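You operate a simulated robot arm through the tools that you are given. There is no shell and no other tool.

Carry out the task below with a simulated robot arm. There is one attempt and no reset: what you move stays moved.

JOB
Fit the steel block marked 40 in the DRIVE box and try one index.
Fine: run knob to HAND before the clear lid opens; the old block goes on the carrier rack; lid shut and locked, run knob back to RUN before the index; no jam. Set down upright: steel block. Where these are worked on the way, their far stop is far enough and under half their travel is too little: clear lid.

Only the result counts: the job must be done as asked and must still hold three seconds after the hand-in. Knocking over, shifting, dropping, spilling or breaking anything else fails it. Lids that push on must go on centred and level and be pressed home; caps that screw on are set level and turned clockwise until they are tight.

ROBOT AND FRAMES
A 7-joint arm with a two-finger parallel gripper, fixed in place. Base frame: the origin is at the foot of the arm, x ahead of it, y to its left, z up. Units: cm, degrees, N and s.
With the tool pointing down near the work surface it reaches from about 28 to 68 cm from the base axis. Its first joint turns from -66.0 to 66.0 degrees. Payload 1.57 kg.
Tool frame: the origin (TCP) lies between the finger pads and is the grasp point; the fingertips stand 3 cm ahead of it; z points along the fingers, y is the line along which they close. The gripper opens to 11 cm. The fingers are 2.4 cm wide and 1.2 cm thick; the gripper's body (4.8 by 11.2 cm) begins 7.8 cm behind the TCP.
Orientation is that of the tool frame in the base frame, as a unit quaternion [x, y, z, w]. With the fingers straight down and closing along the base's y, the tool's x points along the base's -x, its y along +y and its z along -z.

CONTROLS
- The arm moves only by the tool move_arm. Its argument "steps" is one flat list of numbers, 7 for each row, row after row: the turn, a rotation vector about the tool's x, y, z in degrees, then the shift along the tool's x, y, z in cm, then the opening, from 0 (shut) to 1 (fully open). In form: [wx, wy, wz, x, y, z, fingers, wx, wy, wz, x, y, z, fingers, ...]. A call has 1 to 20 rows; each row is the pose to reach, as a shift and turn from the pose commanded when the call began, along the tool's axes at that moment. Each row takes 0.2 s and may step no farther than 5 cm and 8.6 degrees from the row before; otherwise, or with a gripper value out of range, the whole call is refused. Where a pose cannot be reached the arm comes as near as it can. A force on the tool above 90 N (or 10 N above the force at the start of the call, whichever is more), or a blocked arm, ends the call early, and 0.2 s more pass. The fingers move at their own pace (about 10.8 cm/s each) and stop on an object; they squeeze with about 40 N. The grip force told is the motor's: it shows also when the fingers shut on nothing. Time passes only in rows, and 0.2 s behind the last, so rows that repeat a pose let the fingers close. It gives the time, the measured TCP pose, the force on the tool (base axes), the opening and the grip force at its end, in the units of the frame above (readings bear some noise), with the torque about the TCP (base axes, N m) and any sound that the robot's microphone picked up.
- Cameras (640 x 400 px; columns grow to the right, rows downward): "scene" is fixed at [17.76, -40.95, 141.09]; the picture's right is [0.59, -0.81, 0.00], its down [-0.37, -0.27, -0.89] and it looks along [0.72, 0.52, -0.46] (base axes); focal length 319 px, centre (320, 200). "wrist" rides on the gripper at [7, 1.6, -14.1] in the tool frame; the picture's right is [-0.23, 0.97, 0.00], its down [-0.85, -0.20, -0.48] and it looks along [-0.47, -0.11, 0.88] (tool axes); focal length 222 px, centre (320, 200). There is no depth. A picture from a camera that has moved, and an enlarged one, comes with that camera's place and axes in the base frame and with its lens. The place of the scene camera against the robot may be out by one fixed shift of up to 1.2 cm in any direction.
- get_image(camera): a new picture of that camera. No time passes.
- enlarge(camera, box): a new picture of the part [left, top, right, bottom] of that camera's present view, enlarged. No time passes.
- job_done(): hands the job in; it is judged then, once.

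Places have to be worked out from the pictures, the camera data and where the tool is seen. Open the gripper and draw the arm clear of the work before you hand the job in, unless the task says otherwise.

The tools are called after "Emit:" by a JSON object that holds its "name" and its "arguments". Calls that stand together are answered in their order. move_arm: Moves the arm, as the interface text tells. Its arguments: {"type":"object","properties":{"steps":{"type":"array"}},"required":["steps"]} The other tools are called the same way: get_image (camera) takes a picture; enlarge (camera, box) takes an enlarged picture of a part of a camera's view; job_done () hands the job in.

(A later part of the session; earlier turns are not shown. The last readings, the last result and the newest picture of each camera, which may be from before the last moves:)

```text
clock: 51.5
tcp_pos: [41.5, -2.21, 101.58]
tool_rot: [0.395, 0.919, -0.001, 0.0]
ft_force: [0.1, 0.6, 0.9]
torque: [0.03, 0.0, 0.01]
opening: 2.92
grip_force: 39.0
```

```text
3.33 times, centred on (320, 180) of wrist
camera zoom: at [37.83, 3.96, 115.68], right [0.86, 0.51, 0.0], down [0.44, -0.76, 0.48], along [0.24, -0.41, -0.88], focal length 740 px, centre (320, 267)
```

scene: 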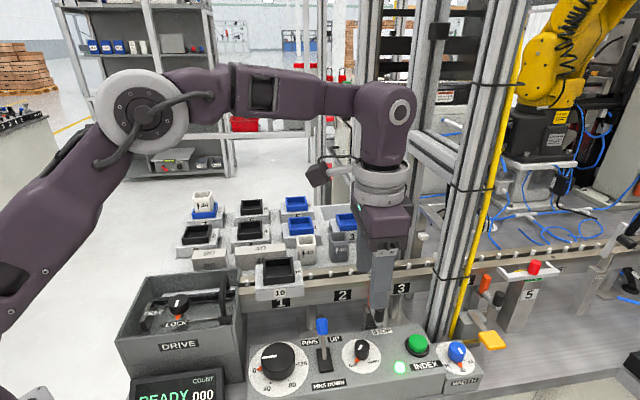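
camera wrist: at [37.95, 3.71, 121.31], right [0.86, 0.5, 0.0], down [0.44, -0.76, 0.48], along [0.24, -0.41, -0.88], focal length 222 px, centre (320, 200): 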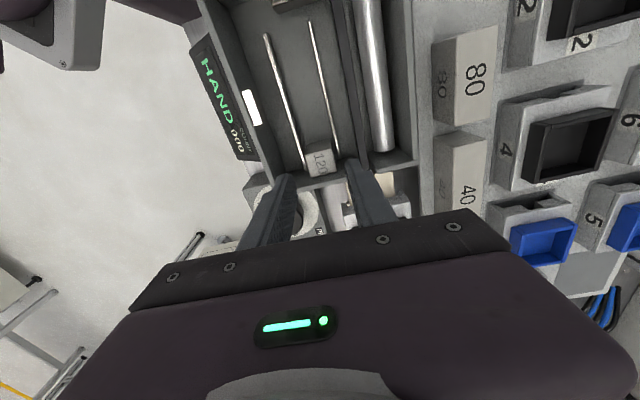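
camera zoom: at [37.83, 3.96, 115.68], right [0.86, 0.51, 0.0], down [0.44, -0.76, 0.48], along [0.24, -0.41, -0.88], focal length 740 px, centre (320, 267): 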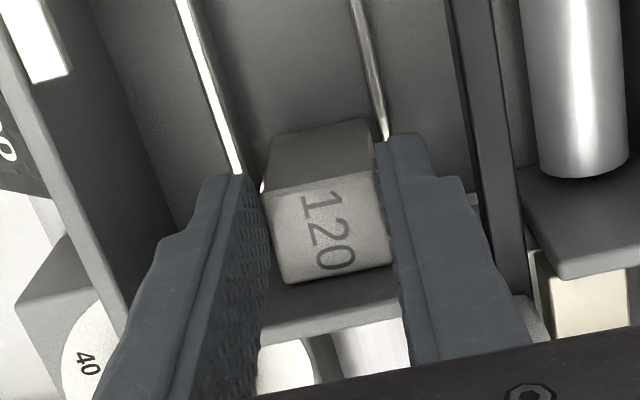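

It is gripped at 2.92 cm. I lift straight up and check that the block comes along.

Emit:
{"name": "move_arm", "arguments": {"steps": [0, 0, 0, 0, 0, -1, 0, 0, 0, 0, 0, 0, -3, 0, 0, 0, 0, 0, 0, -6, 0, 0, 0, 0, 0, 0, -10, 0, 0, 0, 0, 0, 0, -14, 0, 0, 0, 0, 0, 0, -14, 0]}}

Emit:
{"name": "get_image", "arguments": {"camera": "wrist"}}

Emit:
{"name": "enlarge", "arguments": {"camera": "scene", "box": [140, 180, 290, 340]}}

Emit:
{"name": "enlarge", "arguments": {"camera": "wrist", "box": [260, 120, 380, 240]}}

```text
clock: 52.9
tcp_pos: [41.39, -2.11, 115.74]
tool_rot: [0.394, 0.919, -0.001, 0.0]
ft_force: [0.1, -0.4, -1.0]
torque: [0.02, 0.01, -0.03]
opening: 2.9
grip_force: 39.5
```

```text
taken
camera wrist: at [37.79, 4.06, 129.83], right [0.86, 0.51, 0.0], down [0.44, -0.76, 0.48], along [0.24, -0.41, -0.88], focal length 222 px, centre (320, 200)
```

wrist: 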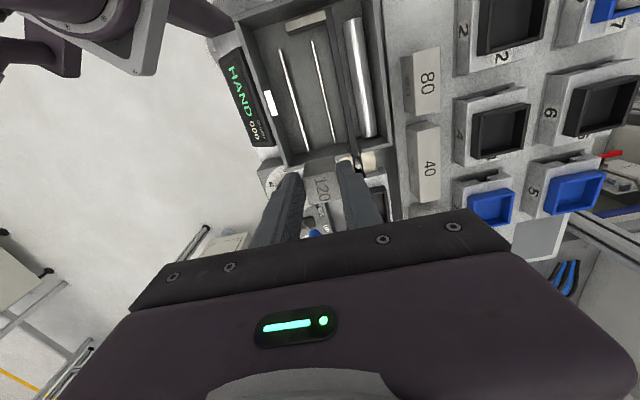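

```text
2.50 times, centred on (215, 260) of scene
camera zoom: at [17.76, -40.95, 141.09], right [0.59, -0.81, 0.0], down [-0.37, -0.27, -0.89], along [0.72, 0.52, -0.46], focal length 798 px, centre (582, 50)
```

zoom: 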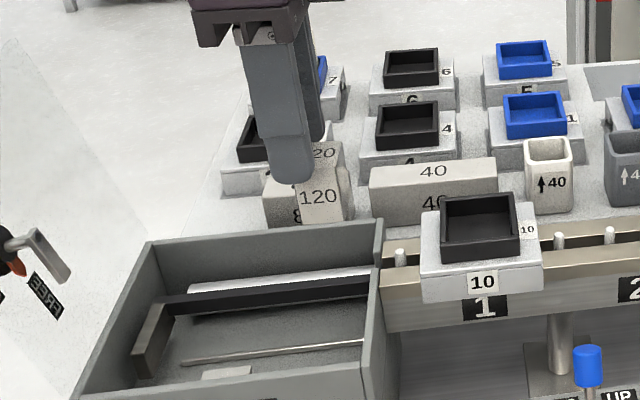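

```text
3.33 times, centred on (320, 180) of wrist
camera zoom: at [37.79, 4.06, 129.83], right [0.86, 0.51, 0.0], down [0.44, -0.76, 0.48], along [0.24, -0.41, -0.88], focal length 740 px, centre (320, 267)
```

zoom: 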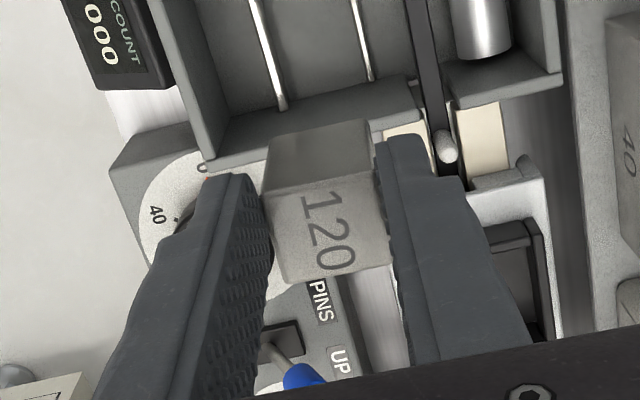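

The block is in hand and upright. I carry it over to the free spot on the rack, left of block 80.

Emit:
{"name": "move_arm", "arguments": {"steps": [0, 0, 0, 0, 4, 0, 0, 0, 0, 0, 0, 8, 0, 0, 0, 0, 0, 2, 12, 0, 0, 0, 0, 0, 5.5, 13.2, 0, 0, 0, 0, 0, 9, 13.2, 0, 0, 0, 0, 0, 11.2, 13.2, 0, 0, 0, 0, 0, 11.2, 13.2, 4, 0, 0, 0, 0, 11.2, 13.2, 8, 0, 0, 0, 0, 11.2, 13.2, 10.5, 0, 0, 0, 0, 11.2, 13.2, 10.5, 0]}}

Emit:
{"name": "get_image", "arguments": {"camera": "wrist"}}

Emit:
{"name": "enlarge", "arguments": {"camera": "wrist", "box": [230, 60, 450, 240]}}

Emit:
{"name": "enlarge", "arguments": {"camera": "scene", "box": [130, 170, 270, 310]}}

```text
clock: 55.1
tcp_pos: [43.41, 14.88, 104.96]
tool_rot: [0.395, 0.919, -0.001, 0.0]
ft_force: [0.5, -0.1, -1.9]
torque: [0.03, 0.01, 0.01]
opening: 2.9
grip_force: 38.7
```

```text
taken
camera wrist: at [39.71, 21.19, 119.16], right [0.86, 0.51, 0.0], down [0.44, -0.76, 0.48], along [0.24, -0.41, -0.88], focal length 222 px, centre (320, 200)
```

wrist: 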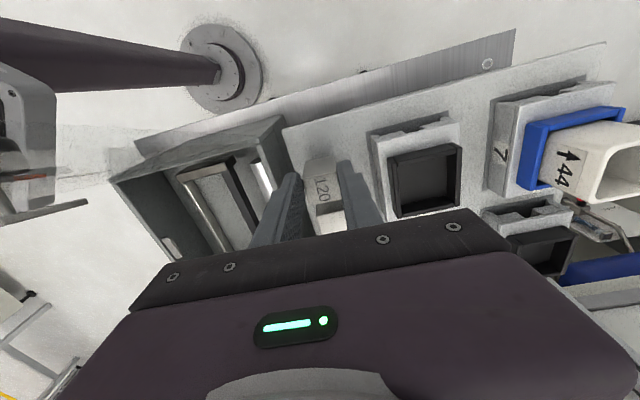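

```text
2.22 times, centred on (340, 150) of wrist
camera zoom: at [39.71, 21.19, 119.16], right [0.86, 0.51, 0.0], down [0.44, -0.76, 0.48], along [0.24, -0.41, -0.88], focal length 494 px, centre (276, 311)
```

zoom: 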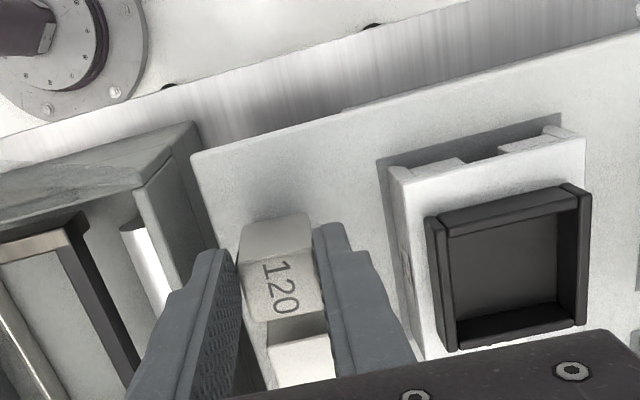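

```text
2.86 times, centred on (200, 240) of scene
camera zoom: at [17.76, -40.95, 141.09], right [0.59, -0.81, 0.0], down [-0.37, -0.27, -0.89], along [0.72, 0.52, -0.46], focal length 912 px, centre (663, 86)
```

zoom: 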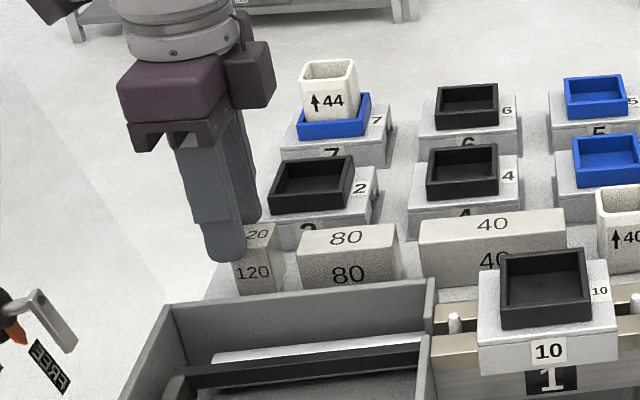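

The block hangs over the free spot with about 1.5 cm clear of block 80. I lower it gradually, watching for contact.

Emit:
{"name": "move_arm", "arguments": {"steps": [0, 0, 0, 0, 0, 1, 0, 0, 0, 0, 0, 0, 2, 0, 0, 0, 0, 0, 0, 2.5, 0, 0, 0, 0, 0, 0, 2.5, 0]}}

Emit:
{"name": "enlarge", "arguments": {"camera": "scene", "box": [160, 210, 240, 290]}}

```text
clock: 56.1
tcp_pos: [43.41, 14.97, 102.54]
tool_rot: [0.395, 0.919, 0.0, 0.001]
ft_force: [4.4, 1.6, 27.6]
torque: [-0.11, -0.23, -0.01]
opening: 2.94
grip_force: 39.2
```

```text
5.00 times, centred on (200, 250) of scene
camera zoom: at [17.73, -40.96, 141.09], right [0.59, -0.81, 0.0], down [-0.37, -0.27, -0.89], along [0.72, 0.52, -0.46], focal length 1595 px, centre (920, -50)
```

zoom: 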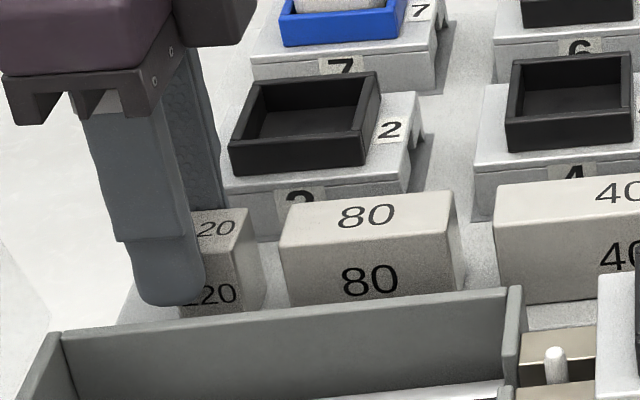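

The block has touched down, with about 27 N up at TCP z≈102.5. I ease off 0.2 cm and open the fingers.

Emit:
{"name": "move_arm", "arguments": {"steps": [0, 0, 0, 0, 0, -0.2, 0, 0, 0, 0, 0, 0, -0.2, 0, 0, 0, 0, 0, 0, -0.2, 0.38, 0, 0, 0, 0, 0, -0.2, 0.38]}}

Emit:
{"name": "enlarge", "arguments": {"camera": "wrist", "box": [250, 100, 390, 240]}}

Emit:
{"name": "enlarge", "arguments": {"camera": "scene", "box": [160, 210, 240, 290]}}

```text
clock: 57.1
tcp_pos: [43.38, 14.99, 102.74]
tool_rot: [0.395, 0.919, 0.0, 0.0]
ft_force: [0.2, 0.3, -0.1]
torque: [0.01, 0.01, -0.01]
opening: 4.17
grip_force: 0.0
```

```text
2.86 times, centred on (320, 170) of wrist
camera zoom: at [39.71, 21.23, 116.9], right [0.86, 0.51, 0.0], down [0.44, -0.76, 0.48], along [0.24, -0.41, -0.88], focal length 635 px, centre (320, 286)
```

zoom: 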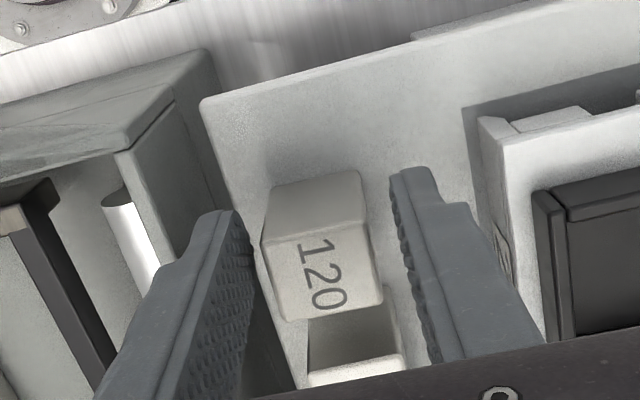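

```text
5.00 times, centred on (200, 250) of scene
camera zoom: at [17.76, -40.95, 141.09], right [0.59, -0.81, 0.0], down [-0.37, -0.27, -0.89], along [0.72, 0.52, -0.46], focal length 1595 px, centre (920, -50)
```

zoom: 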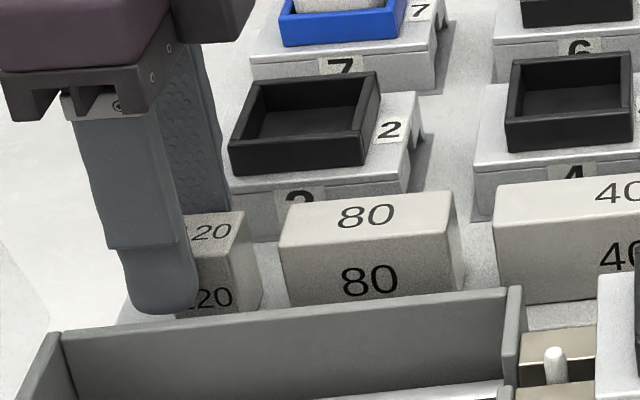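

The 120 block stands upright on the rack. I rise and move above block 40.

Emit:
{"name": "move_arm", "arguments": {"steps": [0, 0, 0, 0, 0, -1, 0.4, 0, 0, 0, 0, 0, -5, 0.42, 0, 0, 0, 0, 0, -9, 0.45, 0, 0, 0, 0, 0, -12, 0.45, 0, 0, 0, -4.4, 0.15, -12, 0.45, 0, 0, 0, -8.8, 0.3, -12, 0.45, 0, 0, 0, -13.2, 0.45, -12, 0.45, 0, 0, 0, -17.7, 0.6, -12, 0.45, 0, 0, 0, -17.7, 0.6, -12, 0.45]}}

Emit:
{"name": "get_image", "arguments": {"camera": "wrist"}}

Emit:
{"name": "enlarge", "arguments": {"camera": "wrist", "box": [240, 90, 400, 230]}}

Emit:
{"name": "enlarge", "arguments": {"camera": "scene", "box": [160, 180, 320, 300]}}

```text
clock: 59.1
tcp_pos: [56.06, 2.46, 114.7]
tool_rot: [0.396, 0.918, -0.001, 0.0]
ft_force: [0.4, 0.2, 0.2]
torque: [-0.03, -0.01, 0.02]
opening: 4.94
grip_force: 0.1
```

```text
taken
camera wrist: at [52.35, 8.78, 128.85], right [0.86, 0.51, 0.0], down [0.44, -0.76, 0.48], along [0.24, -0.41, -0.88], focal length 222 px, centre (320, 200)
```

wrist: 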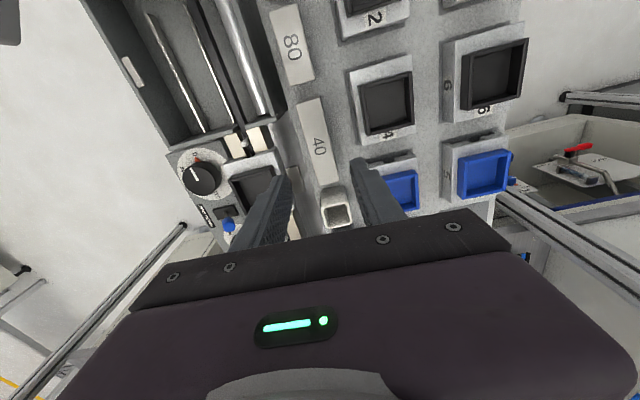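

```text
2.86 times, centred on (320, 160) of wrist
camera zoom: at [52.35, 8.78, 128.85], right [0.86, 0.51, 0.0], down [0.44, -0.76, 0.48], along [0.24, -0.41, -0.88], focal length 635 px, centre (320, 314)
```

zoom: 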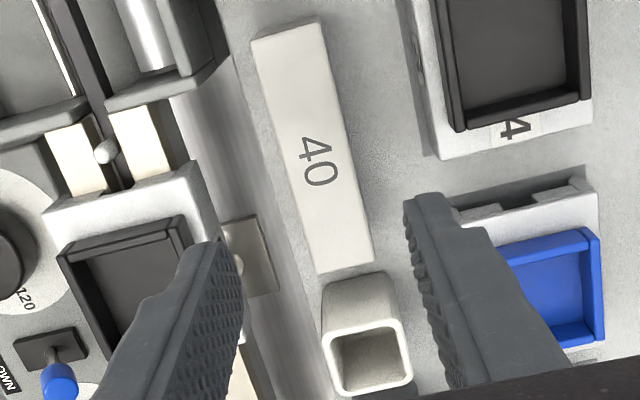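

```text
3.33 times, centred on (240, 240) of scene
camera zoom: at [17.76, -40.96, 141.09], right [0.59, -0.81, 0.0], down [-0.37, -0.27, -0.89], along [0.72, 0.52, -0.46], focal length 1063 px, centre (587, 67)
```

zoom: 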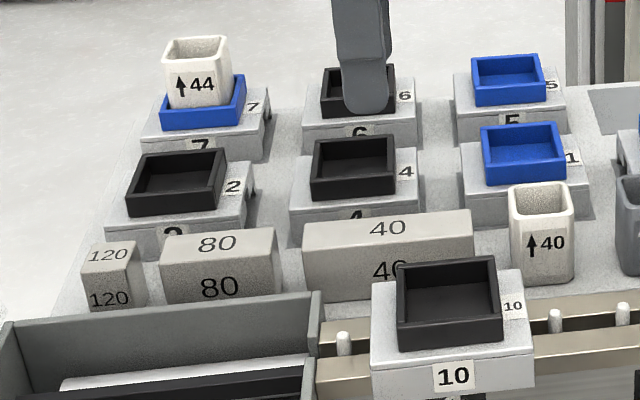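

Block 40 is centred about 0.3 cm further along +L and 0.2 cm toward -P from the TCP, and the bench is yawed about 1° from my tool. I correct both, descend around its middle, and check.

Emit:
{"name": "move_arm", "arguments": {"steps": [0, 0, -1, -0.28, -0.2, 4, 0.4, 0, 0, -1, -0.28, -0.2, 8, 0.4, 0, 0, -1, -0.28, -0.2, 11, 0.4, 0, 0, -1, -0.28, -0.2, 12.1, 0.4, 0, 0, -1, -0.28, -0.2, 12.1, 0.4]}}

Emit:
{"name": "enlarge", "arguments": {"camera": "wrist", "box": [240, 80, 400, 240]}}

Emit:
{"name": "enlarge", "arguments": {"camera": "scene", "box": [190, 190, 320, 290]}}

```text
clock: 60.3
tcp_pos: [56.15, 2.09, 102.44]
tool_rot: [0.387, 0.922, -0.001, -0.001]
ft_force: [0.0, -0.4, -0.6]
torque: [0.0, 0.0, -0.02]
opening: 4.39
grip_force: 0.0
```

```text
2.50 times, centred on (320, 160) of wrist
camera zoom: at [52.27, 8.33, 116.78], right [0.85, 0.52, 0.0], down [0.46, -0.75, 0.48], along [0.25, -0.41, -0.88], focal length 555 px, centre (320, 300)
```

zoom: 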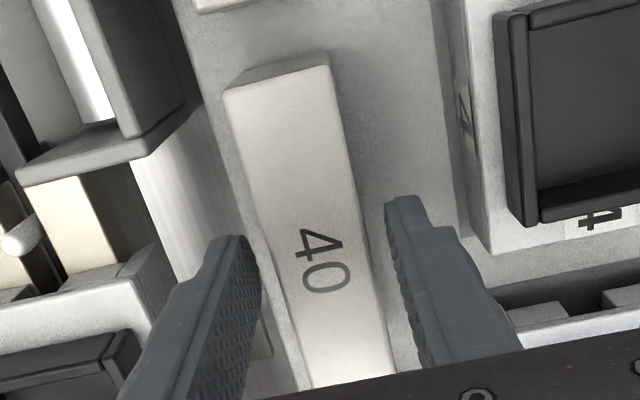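

```text
4.00 times, centred on (255, 240) of scene
camera zoom: at [17.76, -40.95, 141.09], right [0.59, -0.81, 0.0], down [-0.37, -0.27, -0.89], along [0.72, 0.52, -0.46], focal length 1276 px, centre (580, 40)
```

zoom: 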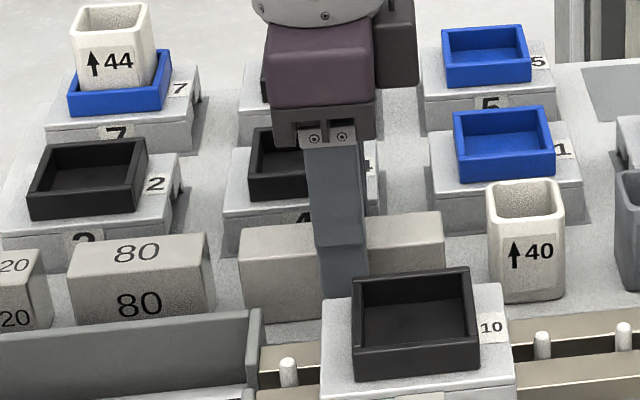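

The fingers straddle the block at mid-length. I close and lift it straight up.

Emit:
{"name": "move_arm", "arguments": {"steps": [0, 0, 0, 0, 0, 0, 0.2, 0, 0, 0, 0, 0, 0, 0, 0, 0, 0, 0, 0, 0, 0, 0, 0, 0, 0, 0, -0.5, 0, 0, 0, 0, 0, 0, -2, 0, 0, 0, 0, 0, 0, -5, 0, 0, 0, 0, 0, 0, -9, 0, 0, 0, 0, 0, 0, -13, 0, 0, 0, 0, 0, 0, -13, 0]}}

Emit:
{"name": "get_image", "arguments": {"camera": "wrist"}}

Emit:
{"name": "enlarge", "arguments": {"camera": "wrist", "box": [240, 80, 400, 240]}}

Emit:
{"name": "enlarge", "arguments": {"camera": "scene", "box": [170, 140, 330, 290]}}

```text
clock: 62.3
tcp_pos: [55.99, 2.3, 115.63]
tool_rot: [0.386, 0.922, -0.001, -0.001]
ft_force: [-0.6, 0.4, -7.2]
torque: [-0.03, 0.0, 0.0]
opening: 2.96
grip_force: 38.7
```

```text
taken
camera wrist: at [52.23, 8.4, 129.84], right [0.85, 0.52, 0.0], down [0.46, -0.75, 0.48], along [0.25, -0.41, -0.88], focal length 222 px, centre (320, 200)
```

wrist: 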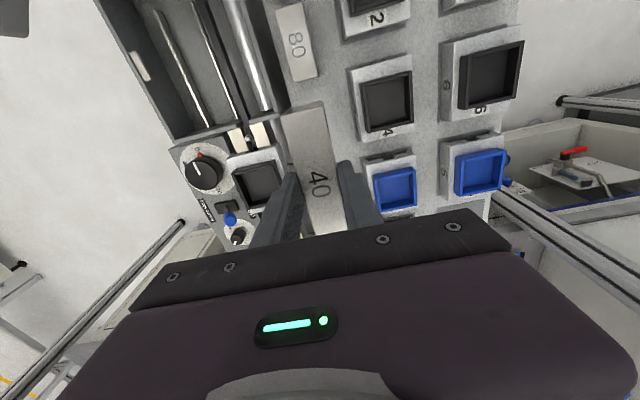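

```text
2.50 times, centred on (320, 160) of wrist
camera zoom: at [52.23, 8.4, 129.84], right [0.85, 0.52, 0.0], down [0.46, -0.75, 0.48], along [0.25, -0.41, -0.88], focal length 555 px, centre (320, 300)
```

zoom: 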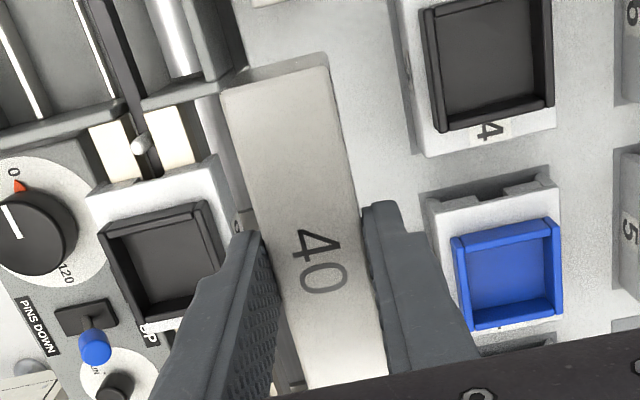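

```text
2.67 times, centred on (250, 215) of scene
camera zoom: at [17.77, -40.95, 141.08], right [0.59, -0.81, 0.0], down [-0.37, -0.27, -0.89], along [0.72, 0.52, -0.46], focal length 851 px, centre (507, 160)
```

zoom: 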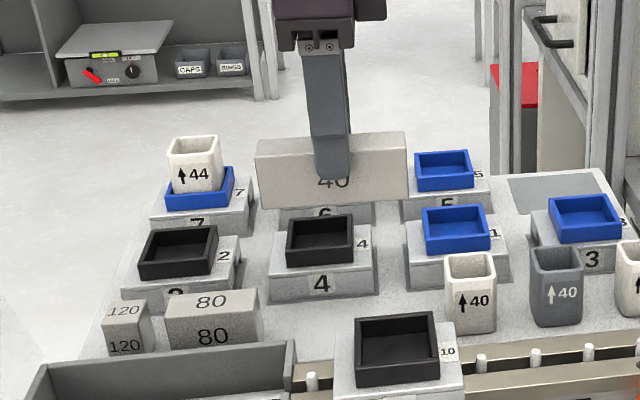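

Block 40 is in hand, level, weighing about 7 N. I carry it over the DRIVE box and stop above the walls to check alignment.

Emit:
{"name": "move_arm", "arguments": {"steps": [0, 0, 0, 2.5, -3.2, 0, 0, 0, 0, 0, 5, -6.4, 0, 0, 0, 0, 0, 7.5, -9.6, 0, 0, 0, 0, 0, 10, -12.4, 0, 0, 0, 0, 0, 11.06, -13.6, 1, 0, 0, 0, 0, 11.06, -13.6, 4, 0, 0, 0, 0, 11.06, -13.6, 7, 0, 0, 0, 0, 11.06, -13.6, 7, 0]}}

Emit:
{"name": "get_image", "arguments": {"camera": "wrist"}}

Emit:
{"name": "enlarge", "arguments": {"camera": "wrist", "box": [240, 60, 400, 240]}}

Emit:
{"name": "enlarge", "arguments": {"camera": "scene", "box": [110, 210, 270, 350]}}

```text
clock: 64.1
tcp_pos: [38.57, 0.45, 108.42]
tool_rot: [0.387, 0.922, -0.001, 0.0]
ft_force: [-0.7, -0.6, -6.2]
torque: [-0.05, -0.01, 0.02]
opening: 2.98
grip_force: 39.3
```

```text
taken
camera wrist: at [34.74, 6.65, 122.73], right [0.85, 0.52, 0.0], down [0.46, -0.75, 0.48], along [0.25, -0.41, -0.88], focal length 222 px, centre (320, 200)
```

wrist: 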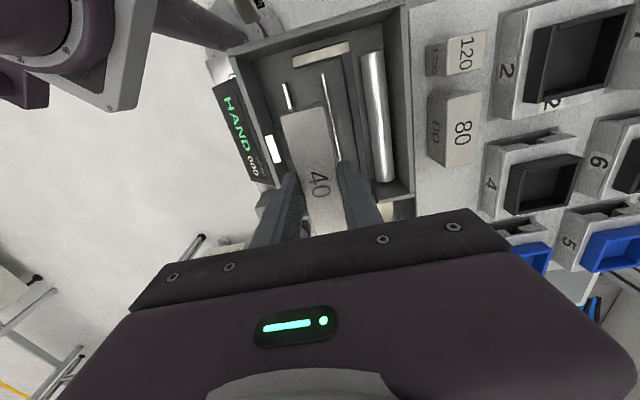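

```text
2.22 times, centred on (320, 150) of wrist
camera zoom: at [34.74, 6.65, 122.73], right [0.85, 0.52, 0.0], down [0.46, -0.75, 0.48], along [0.25, -0.41, -0.88], focal length 494 px, centre (320, 311)
```

zoom: 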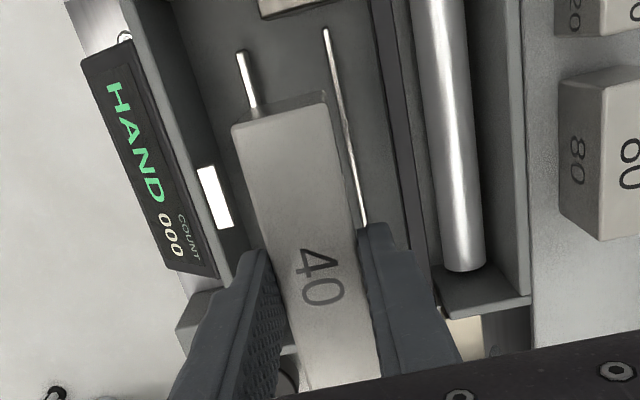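

```text
2.86 times, centred on (190, 280) of scene
camera zoom: at [17.77, -40.95, 141.08], right [0.59, -0.81, 0.0], down [-0.37, -0.27, -0.89], along [0.72, 0.52, -0.46], focal length 912 px, centre (691, -29)
```

zoom: 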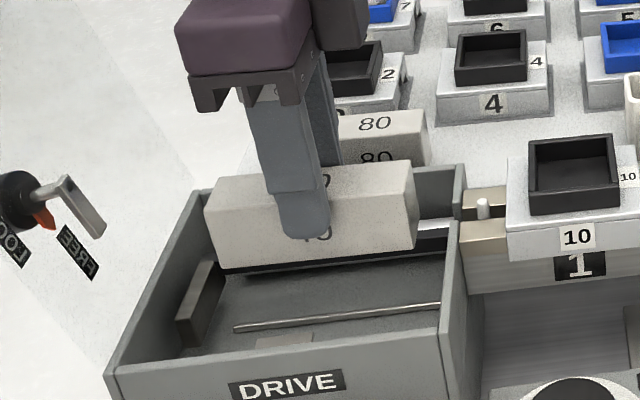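

The block lines up with the rods. I shift 0.1 cm toward -P and lower it into the box, stopping just above the floor.

Emit:
{"name": "move_arm", "arguments": {"steps": [0, 0, 0, 0, -0.1, 2, 0, 0, 0, 0, 0, -0.1, 4, 0, 0, 0, 0, 0, -0.1, 5.5, 0, 0, 0, 0, 0, -0.1, 6.3, 0, 0, 0, 0, 0, -0.1, 6.3, 0]}}

Emit:
{"name": "enlarge", "arguments": {"camera": "wrist", "box": [240, 60, 400, 240]}}

Emit:
{"name": "enlarge", "arguments": {"camera": "scene", "box": [130, 240, 250, 350]}}

```text
clock: 65.3
tcp_pos: [38.47, 0.42, 102.3]
tool_rot: [0.386, 0.922, 0.0, -0.001]
ft_force: [0.8, 0.7, -6.4]
torque: [0.01, -0.03, 0.01]
opening: 2.97
grip_force: 39.4
```

```text
2.22 times, centred on (320, 150) of wrist
camera zoom: at [34.75, 6.65, 116.47], right [0.85, 0.52, 0.0], down [0.46, -0.75, 0.48], along [0.25, -0.41, -0.88], focal length 494 px, centre (320, 311)
```

zoom: 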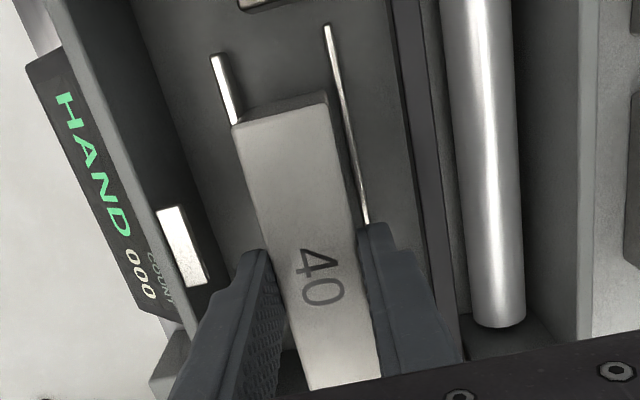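

```text
3.64 times, centred on (190, 295) of scene
camera zoom: at [17.77, -40.95, 141.08], right [0.59, -0.81, 0.0], down [-0.37, -0.27, -0.89], along [0.72, 0.52, -0.46], focal length 1160 px, centre (793, -146)
```

zoom: 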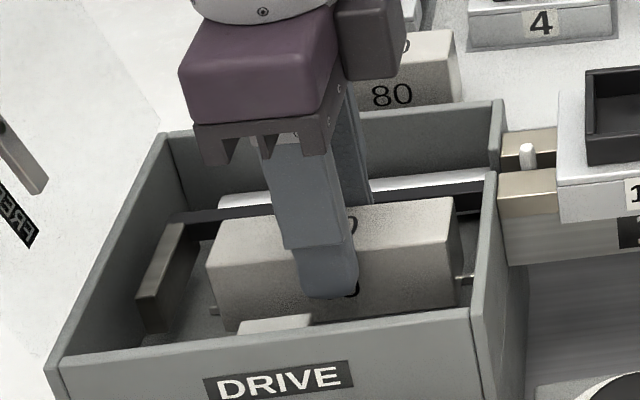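

The block is between the rods with about 1 cm left to the +L wall. I lower to just above the floor and start moving it toward the wall.

Emit:
{"name": "move_arm", "arguments": {"steps": [0, 0, 0, 0, 0, 0.3, 0, 0, 0, 0, 0, 0, 0.5, 0, 0, 0, 0, -0.3, 0, 0.5, 0, 0, 0, 0, -0.6, 0, 0.5, 0, 0, 0, 0, -0.6, 0, 0.5, 0]}}

Emit:
{"name": "enlarge", "arguments": {"camera": "scene", "box": [160, 270, 240, 340]}}

```text
clock: 66.5
tcp_pos: [38.87, 0.03, 101.62]
tool_rot: [0.386, 0.922, -0.001, -0.001]
ft_force: [-0.7, 0.4, -6.7]
torque: [0.01, -0.02, 0.02]
opening: 2.98
grip_force: 38.8
```

```text
5.71 times, centred on (200, 305) of scene
camera zoom: at [17.77, -40.95, 141.08], right [0.59, -0.81, 0.0], down [-0.37, -0.27, -0.89], along [0.72, 0.52, -0.46], focal length 1823 px, centre (1006, -400)
```

zoom: 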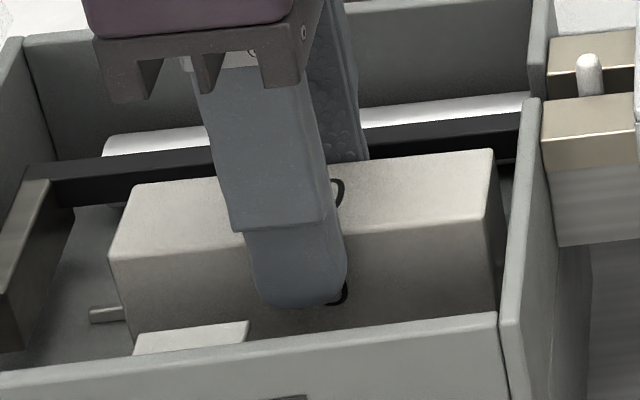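

No contact yet, with about 0.7 cm to the wall. I continue in small steps.

Emit:
{"name": "move_arm", "arguments": {"steps": [0, 0, 0, -0.2, 0, 0, 0, 0, 0, 0, -0.4, 0, 0, 0, 0, 0, 0, -0.5, 0, 0, 0, 0, 0, 0, -0.5, 0, 0, 0]}}

Emit:
{"name": "enlarge", "arguments": {"camera": "scene", "box": [160, 270, 240, 340]}}

```text
clock: 67.5
tcp_pos: [39.26, -0.3, 101.65]
tool_rot: [0.387, 0.922, -0.001, 0.0]
ft_force: [0.2, 0.7, -6.7]
torque: [-0.02, -0.02, -0.03]
opening: 2.97
grip_force: 38.8
```

```text
5.71 times, centred on (200, 305) of scene
camera zoom: at [17.77, -40.95, 141.08], right [0.59, -0.81, 0.0], down [-0.37, -0.27, -0.89], along [0.72, 0.52, -0.46], focal length 1823 px, centre (1006, -400)
```

zoom: 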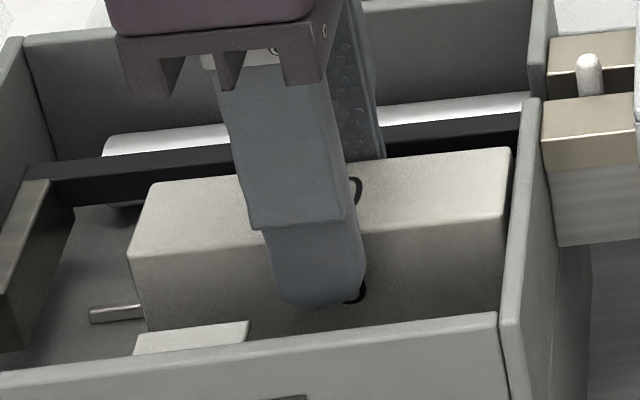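

There is about 0.3 cm left to the wall. I move on with very small steps, watching for force.

Emit:
{"name": "move_arm", "arguments": {"steps": [0, 0, 0, -0.1, 0, 0, 0, 0, 0, 0, -0.2, 0, 0, 0, 0, 0, 0, -0.25, 0, 0, 0, 0, 0, 0, -0.25, 0, 0, 0]}}

Emit:
{"name": "enlarge", "arguments": {"camera": "scene", "box": [200, 270, 240, 320]}}

```text
clock: 68.5
tcp_pos: [39.31, -0.4, 101.76]
tool_rot: [0.386, 0.922, -0.001, 0.0]
ft_force: [-11.5, 10.6, -3.7]
torque: [0.03, -0.04, 0.24]
opening: 2.99
grip_force: 39.6
```

```text
8.00 times, centred on (220, 295) of scene
camera zoom: at [17.73, -40.92, 141.1], right [0.59, -0.81, 0.0], down [-0.37, -0.27, -0.89], along [0.72, 0.52, -0.46], focal length 2552 px, centre (1120, -560)
```

zoom: 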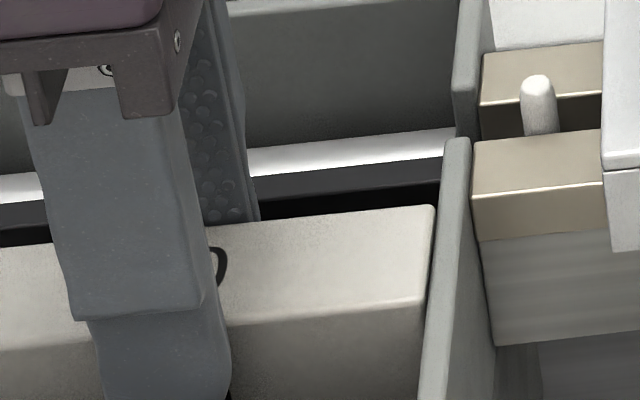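

Contact with the end wall at about 15 N. I back off 0.1 cm and lower to the floor.

Emit:
{"name": "move_arm", "arguments": {"steps": [0, 0, 0, 0.1, 0, 0, 0, 0, 0, 0, 0.12, 0, 0.15, 0, 0, 0, 0, 0.12, 0, 0.3, 0, 0, 0, 0, 0.12, 0, 0.3, 0]}}

```text
clock: 69.5
tcp_pos: [39.48, -0.34, 101.51]
tool_rot: [0.386, 0.922, -0.002, 0.0]
ft_force: [-6.5, 9.3, -3.4]
torque: [0.22, 0.02, 0.22]
opening: 2.98
grip_force: 39.0
```

The vertical load is only slightly reduced. I back off a touch more from the wall and lower another 0.25 cm.

Emit:
{"name": "move_arm", "arguments": {"steps": [0, 0, 0, 0.1, 0, 0, 0, 0, 0, 0, 0.1, 0, 0.1, 0, 0, 0, 0, 0.1, 0, 0.2, 0, 0, 0, 0, 0.1, 0, 0.2, 0]}}

Emit:
{"name": "enlarge", "arguments": {"camera": "scene", "box": [150, 270, 240, 340]}}

Emit:
{"name": "enlarge", "arguments": {"camera": "wrist", "box": [250, 60, 390, 200]}}

```text
clock: 70.5
tcp_pos: [39.22, -0.53, 101.36]
tool_rot: [0.387, 0.922, -0.001, 0.0]
ft_force: [0.2, 0.0, -7.3]
torque: [0.01, -0.01, 0.01]
opening: 2.99
grip_force: 39.3
```

```text
5.71 times, centred on (195, 305) of scene
camera zoom: at [17.77, -40.95, 141.08], right [0.59, -0.81, 0.0], down [-0.37, -0.27, -0.89], along [0.72, 0.52, -0.46], focal length 1823 px, centre (1034, -400)
```

zoom: 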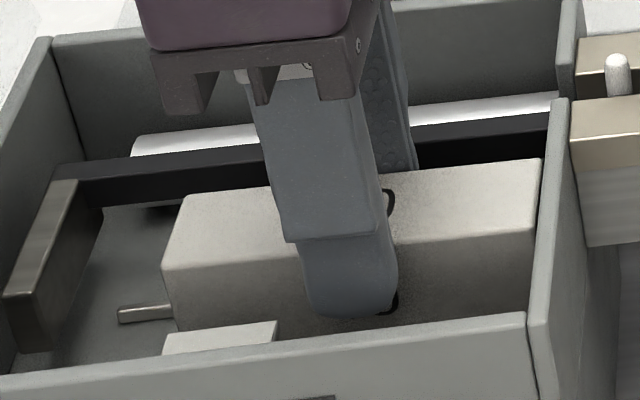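

```text
2.86 times, centred on (320, 130) of wrist
camera zoom: at [35.53, 5.81, 115.49], right [0.85, 0.52, 0.0], down [0.46, -0.75, 0.48], along [0.25, -0.41, -0.88], focal length 635 px, centre (320, 400)
```

zoom: 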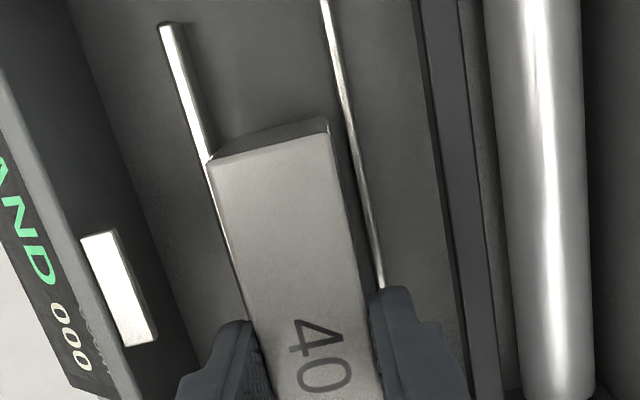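

The weight still hangs, so the floor is a little lower. The rods are clear on both sides. I lower in small steps until the force changes.

Emit:
{"name": "move_arm", "arguments": {"steps": [0, 0, 0, 0, -0.05, 0.15, 0, 0, 0, 0, 0, -0.08, 0.3, 0, 0, 0, 0, 0, -0.08, 0.3, 0]}}

```text
clock: 71.3
tcp_pos: [39.27, -0.55, 101.06]
tool_rot: [0.387, 0.922, -0.001, -0.001]
ft_force: [0.2, -0.2, -6.9]
torque: [-0.03, 0.0, 0.04]
opening: 2.98
grip_force: 39.1
```

Still hanging. I lower a little more.

Emit:
{"name": "move_arm", "arguments": {"steps": [0, 0, 0, 0, 0, 0.15, 0, 0, 0, 0, 0, 0, 0.3, 0, 0, 0, 0, 0, 0, 0.3, 0]}}

Emit:
{"name": "enlarge", "arguments": {"camera": "scene", "box": [150, 270, 240, 340]}}

```text
clock: 72.1
tcp_pos: [39.16, -0.52, 100.68]
tool_rot: [0.387, 0.922, -0.001, 0.0]
ft_force: [0.2, 0.2, -6.5]
torque: [0.03, -0.03, 0.03]
opening: 2.97
grip_force: 39.3
```

```text
5.71 times, centred on (195, 305) of scene
camera zoom: at [17.77, -40.95, 141.08], right [0.59, -0.81, 0.0], down [-0.37, -0.27, -0.89], along [0.72, 0.52, -0.46], focal length 1823 px, centre (1034, -400)
```

zoom: 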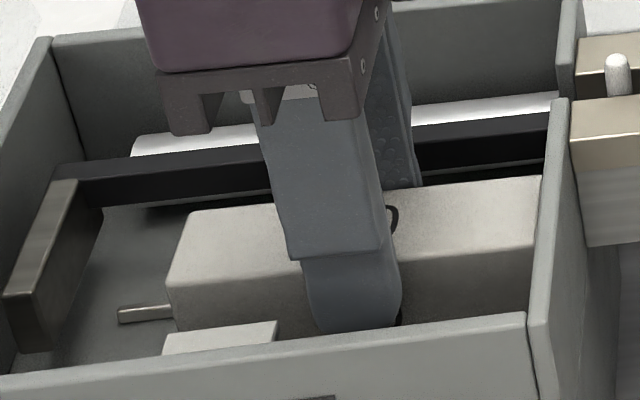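

Compared with where the 120 block's top sat, block 40 still has about 0.25–0.3 cm to go. I continue carefully.

Emit:
{"name": "move_arm", "arguments": {"steps": [0, 0, 0, 0, 0, 0.1, 0, 0, 0, 0, 0, 0, 0.2, 0, 0, 0, 0, 0, 0, 0.2, 0]}}

```text
clock: 72.9
tcp_pos: [39.27, -0.49, 100.41]
tool_rot: [0.387, 0.922, -0.001, -0.001]
ft_force: [-0.2, 0.0, -6.5]
torque: [0.01, -0.03, 0.0]
opening: 3.0
grip_force: 39.2
```

Emit:
{"name": "move_arm", "arguments": {"steps": [0, 0, 0, 0, 0, 0.1, 0, 0, 0, 0, 0, 0, 0.2, 0, 0, 0, 0, 0, 0, 0.2, 0]}}

Emit:
{"name": "enlarge", "arguments": {"camera": "scene", "box": [190, 285, 240, 335]}}

Emit:
{"name": "enlarge", "arguments": {"camera": "wrist", "box": [250, 60, 390, 200]}}

```text
clock: 73.7
tcp_pos: [39.22, -0.3, 100.27]
tool_rot: [0.387, 0.922, -0.001, 0.001]
ft_force: [0.0, -0.2, -6.6]
torque: [0.0, 0.01, -0.01]
opening: 2.95
grip_force: 39.2
```

```text
8.00 times, centred on (215, 310) of scene
camera zoom: at [17.77, -40.95, 141.08], right [0.59, -0.81, 0.0], down [-0.37, -0.27, -0.89], along [0.72, 0.52, -0.46], focal length 2552 px, centre (1160, -680)
```

zoom: 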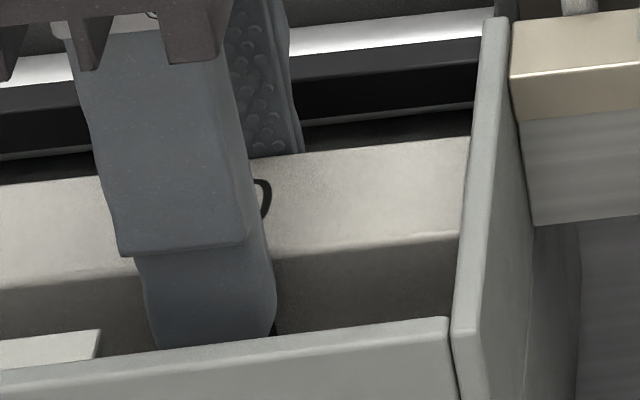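

```text
2.86 times, centred on (320, 130) of wrist
camera zoom: at [35.5, 5.79, 114.49], right [0.85, 0.52, 0.0], down [0.46, -0.75, 0.48], along [0.25, -0.41, -0.88], focal length 635 px, centre (320, 400)
```

zoom: 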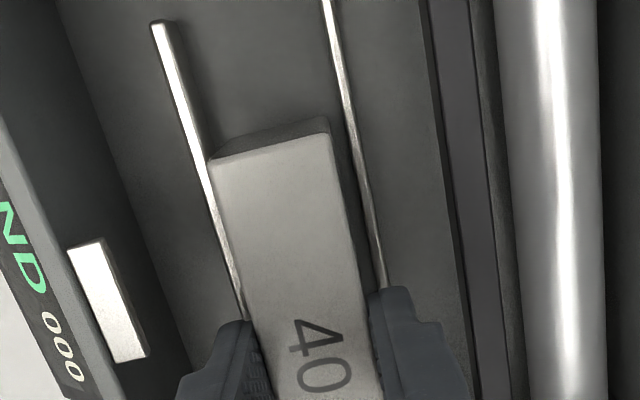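

In the identical zoom the block top is now within about 0.07 cm of where the old block's top was. I lower another 0.15 cm.

Emit:
{"name": "move_arm", "arguments": {"steps": [0, 0, 0, 0, 0, 0.08, 0, 0, 0, 0, 0, 0, 0.15, 0, 0, 0, 0, 0, 0, 0.15, 0]}}

```text
clock: 74.5
tcp_pos: [39.19, -0.35, 100.11]
tool_rot: [0.386, 0.922, -0.001, 0.0]
ft_force: [0.2, 0.4, -6.4]
torque: [-0.02, -0.02, 0.03]
opening: 2.96
grip_force: 39.2
```

Emit:
{"name": "move_arm", "arguments": {"steps": [0, 0, 0, 0, 0, 0.08, 0, 0, 0, 0, 0, 0, 0.16, 0, 0, 0, 0, 0, 0, 0.16, 0]}}

Emit:
{"name": "enlarge", "arguments": {"camera": "scene", "box": [190, 285, 240, 335]}}

```text
clock: 75.3
tcp_pos: [39.23, -0.46, 99.9]
tool_rot: [0.387, 0.922, 0.001, 0.001]
ft_force: [-5.1, -0.7, 27.8]
torque: [-0.01, 0.08, 0.01]
opening: 2.96
grip_force: 39.8
```

```text
8.00 times, centred on (215, 310) of scene
camera zoom: at [17.71, -40.95, 141.09], right [0.59, -0.81, 0.0], down [-0.37, -0.27, -0.89], along [0.72, 0.52, -0.46], focal length 2552 px, centre (1160, -680)
```

zoom: 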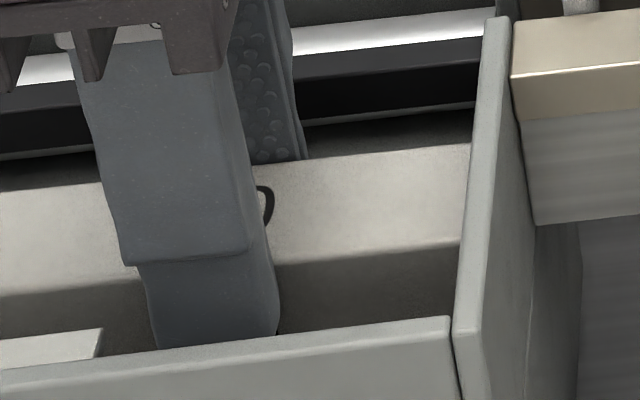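

It has bottomed out on the floor and the top is level with where the 120 block sat. I unload slightly, press gently toward the +L wall and read the force.

Emit:
{"name": "move_arm", "arguments": {"steps": [0, 0, 0, 0, 0, -0.12, 0, 0, 0, 0, -0.1, 0, -0.12, 0, 0, 0, 0, -0.2, 0, -0.12, 0, 0, 0, 0, -0.2, 0, -0.12, 0]}}

```text
clock: 76.3
tcp_pos: [39.28, -0.52, 100.1]
tool_rot: [0.387, 0.922, -0.002, -0.001]
ft_force: [-7.0, 8.8, 0.8]
torque: [-0.03, -0.17, 0.16]
opening: 2.94
grip_force: 39.5
```

The block sits on the floor and against the end wall with light force. I release it and rise straight up.

Emit:
{"name": "move_arm", "arguments": {"steps": [0, 0, 0, -0.2, 0, -0.12, 0.36, 0, 0, 0, -0.1, 0, -0.12, 0.36, 0, 0, 0, -0.1, 0, -0.5, 0.36, 0, 0, 0, -0.1, 0, -2, 0.36, 0, 0, 0, -0.1, 0, -5, 0.36, 0, 0, 0, -0.1, 0, -9, 0.36, 0, 0, 0, -0.1, 0, -13, 0.36, 0, 0, 0, -0.1, 0, -17, 0.36, 0, 0, 0, -0.1, 0, -17, 0.36]}}

Emit:
{"name": "get_image", "arguments": {"camera": "wrist"}}

Emit:
{"name": "enlarge", "arguments": {"camera": "wrist", "box": [230, 40, 410, 220]}}

Emit:
{"name": "enlarge", "arguments": {"camera": "scene", "box": [110, 210, 270, 350]}}

```text
clock: 78.3
tcp_pos: [39.5, -0.77, 117.22]
tool_rot: [0.386, 0.922, 0.0, 0.0]
ft_force: [-0.5, -0.7, 0.2]
torque: [-0.02, 0.01, -0.04]
opening: 3.97
grip_force: 0.1
```

```text
taken
camera wrist: at [35.76, 5.53, 131.27], right [0.85, 0.52, 0.0], down [0.46, -0.75, 0.48], along [0.25, -0.41, -0.88], focal length 222 px, centre (320, 200)
```

wrist: 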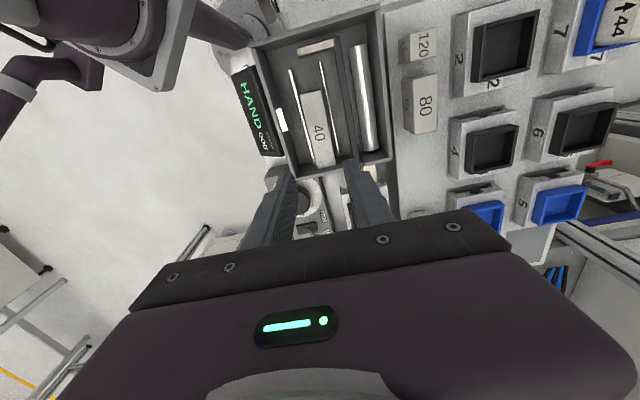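

```text
2.22 times, centred on (320, 130) of wrist
camera zoom: at [35.76, 5.53, 131.27], right [0.85, 0.52, 0.0], down [0.46, -0.75, 0.48], along [0.25, -0.41, -0.88], focal length 494 px, centre (320, 356)
```

zoom: 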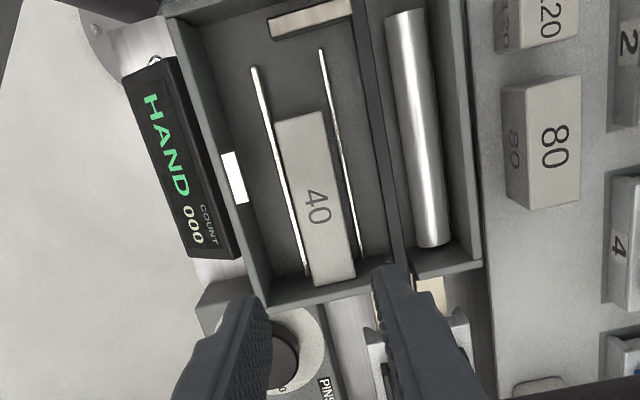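

```text
2.86 times, centred on (190, 280) of scene
camera zoom: at [17.76, -40.95, 141.09], right [0.59, -0.81, 0.0], down [-0.37, -0.27, -0.89], along [0.72, 0.52, -0.46], focal length 912 px, centre (691, -29)
```

zoom: 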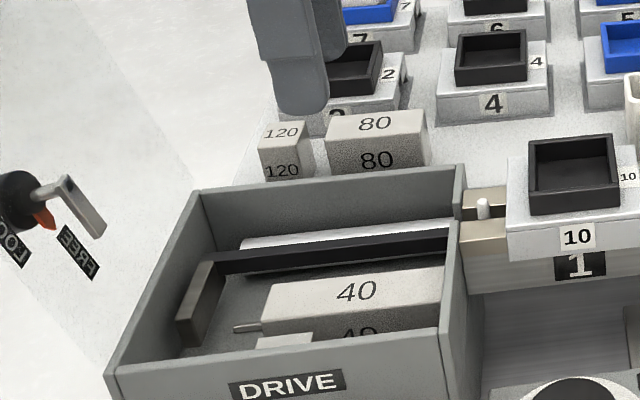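

Block 40 is fitted between the rods against the end wall. Now I go back over the open lid to its handle, turning the tool so the fingers close along the line.

Emit:
{"name": "move_arm", "arguments": {"steps": [0, 0, 0, 0, 0, -4.5, 0.3, 0, 0, 0, 0, 0, -9, 0.3, 0, 0, 0, 0, 0, -13, 0.3, 0, 0, -8.2, 2.2, 0, -13, 0.2, 0, 0, -16.4, 4.4, 0, -13, 0.2, 0, 0, -24.6, 6.6, -0.1, -13, 0.2, 0, 0, -32.8, 8.8, -0.2, -13, 0.2, 0, 0, -41, 11, -0.2, -13, 0.2, 0, 0, -49.2, 13.2, -0.3, -13, 0.2, 0, 0, -57.4, 15.4, -0.3, -13, 0.2, 0, 0, -65.6, 17.6, -0.4, -13, 0.2, 0, 0, -73.8, 19.8, -0.5, -13, 0.2, 0, 0, -82, 22, -0.6, -13, 0.2, 0, 0, -90, 23.8, -0.6, -13, 0.2, 0, 0, -90, 23.8, -0.6, -13, 0.2]}}

Emit:
{"name": "get_image", "arguments": {"camera": "wrist"}}

Emit:
{"name": "get_image", "arguments": {"camera": "scene"}}

Emit:
{"name": "enlarge", "arguments": {"camera": "wrist", "box": [230, 100, 410, 240]}}

```text
clock: 81.5
tcp_pos: [22.41, 15.96, 130.09]
tool_rot: [-0.379, 0.925, 0.0, -0.001]
ft_force: [-0.6, -0.2, 0.6]
torque: [0.01, -0.03, 0.0]
opening: 2.21
grip_force: 0.0
```

```text
taken
camera wrist: at [16.22, 12.3, 144.29], right [-0.52, 0.85, 0.0], down [0.75, 0.46, 0.48], along [0.41, 0.25, -0.88], focal length 222 px, centre (320, 200)
```

wrist: 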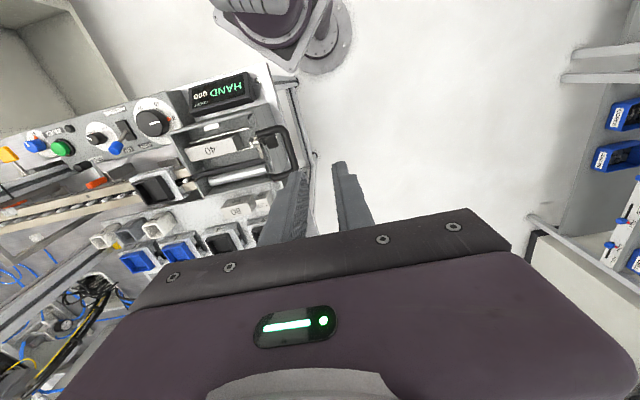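

```text
taken
```

scene: 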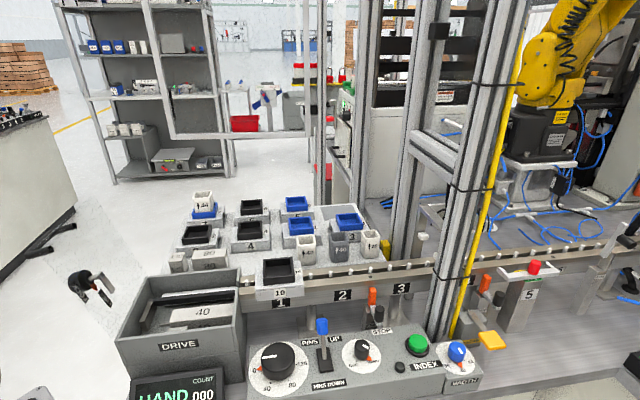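

```text
2.86 times, centred on (320, 170) of wrist
camera zoom: at [16.22, 12.3, 144.29], right [-0.52, 0.85, 0.0], down [0.75, 0.46, 0.48], along [0.41, 0.25, -0.88], focal length 635 px, centre (320, 286)
```

zoom: 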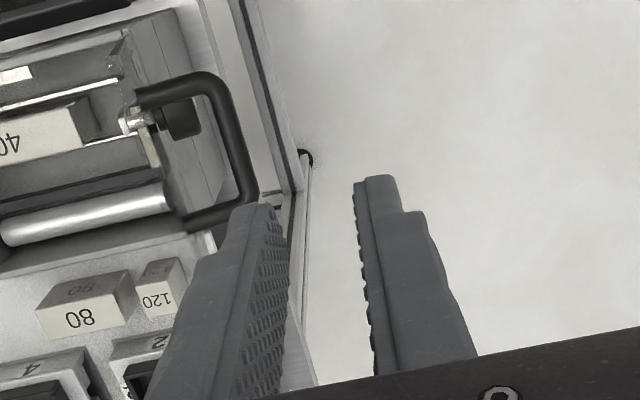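

The handle bar is where I left it, at about a'=8.3, z≈115.4. I tilt the tool as before and move to the approach point above the handle.

Emit:
{"name": "move_arm", "arguments": {"steps": [8, 0, 0, 0, 0, 0, 0.2, 16, 0, 0, 0, 0, 0, 0.2, 24.2, 0, 0, 0, 0, 0, 0.2, 24.2, 0, 0, 0, -0.1, 3, 0.2, 24.2, 0, 0, 0, -0.1, 5.8, 0.2, 24.2, 0, 0, 0, -0.1, 5.8, 0.2]}}

Emit:
{"name": "enlarge", "arguments": {"camera": "wrist", "box": [230, 80, 410, 240]}}

Emit:
{"name": "enlarge", "arguments": {"camera": "scene", "box": [20, 160, 180, 320]}}

```text
clock: 82.9
tcp_pos: [22.5, 15.74, 124.34]
tool_rot: [-0.37, 0.905, -0.195, 0.079]
ft_force: [-1.4, 0.0, 0.2]
torque: [-0.03, 0.0, 0.01]
opening: 2.2
grip_force: 0.1
```

```text
2.50 times, centred on (320, 160) of wrist
camera zoom: at [12.32, 16.27, 136.61], right [-0.46, 0.79, -0.4], down [0.6, 0.61, 0.52], along [0.65, 0.0, -0.76], focal length 555 px, centre (320, 300)
```

zoom: 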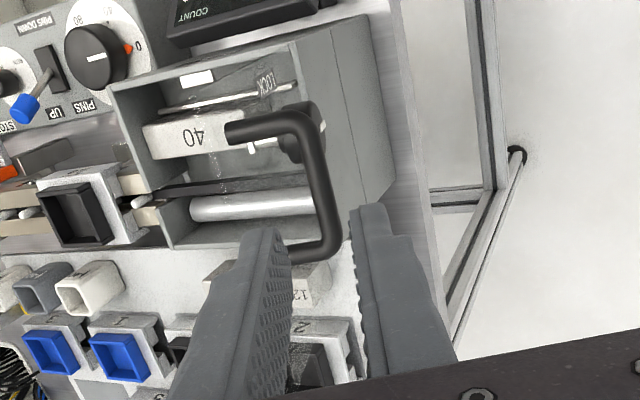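

```text
2.50 times, centred on (100, 240) of scene
camera zoom: at [17.76, -40.95, 141.09], right [0.59, -0.81, 0.0], down [-0.37, -0.27, -0.89], along [0.72, 0.52, -0.46], focal length 798 px, centre (870, 100)
```

zoom: 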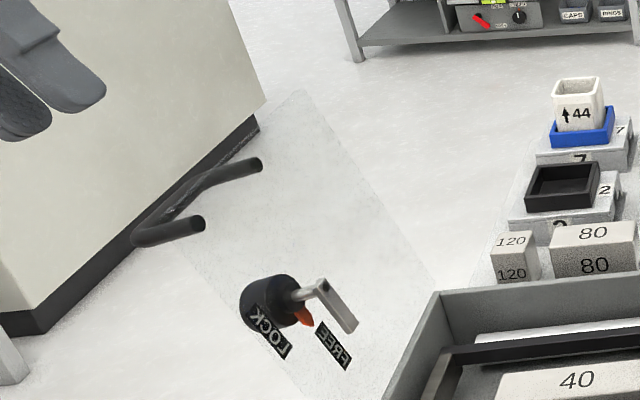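

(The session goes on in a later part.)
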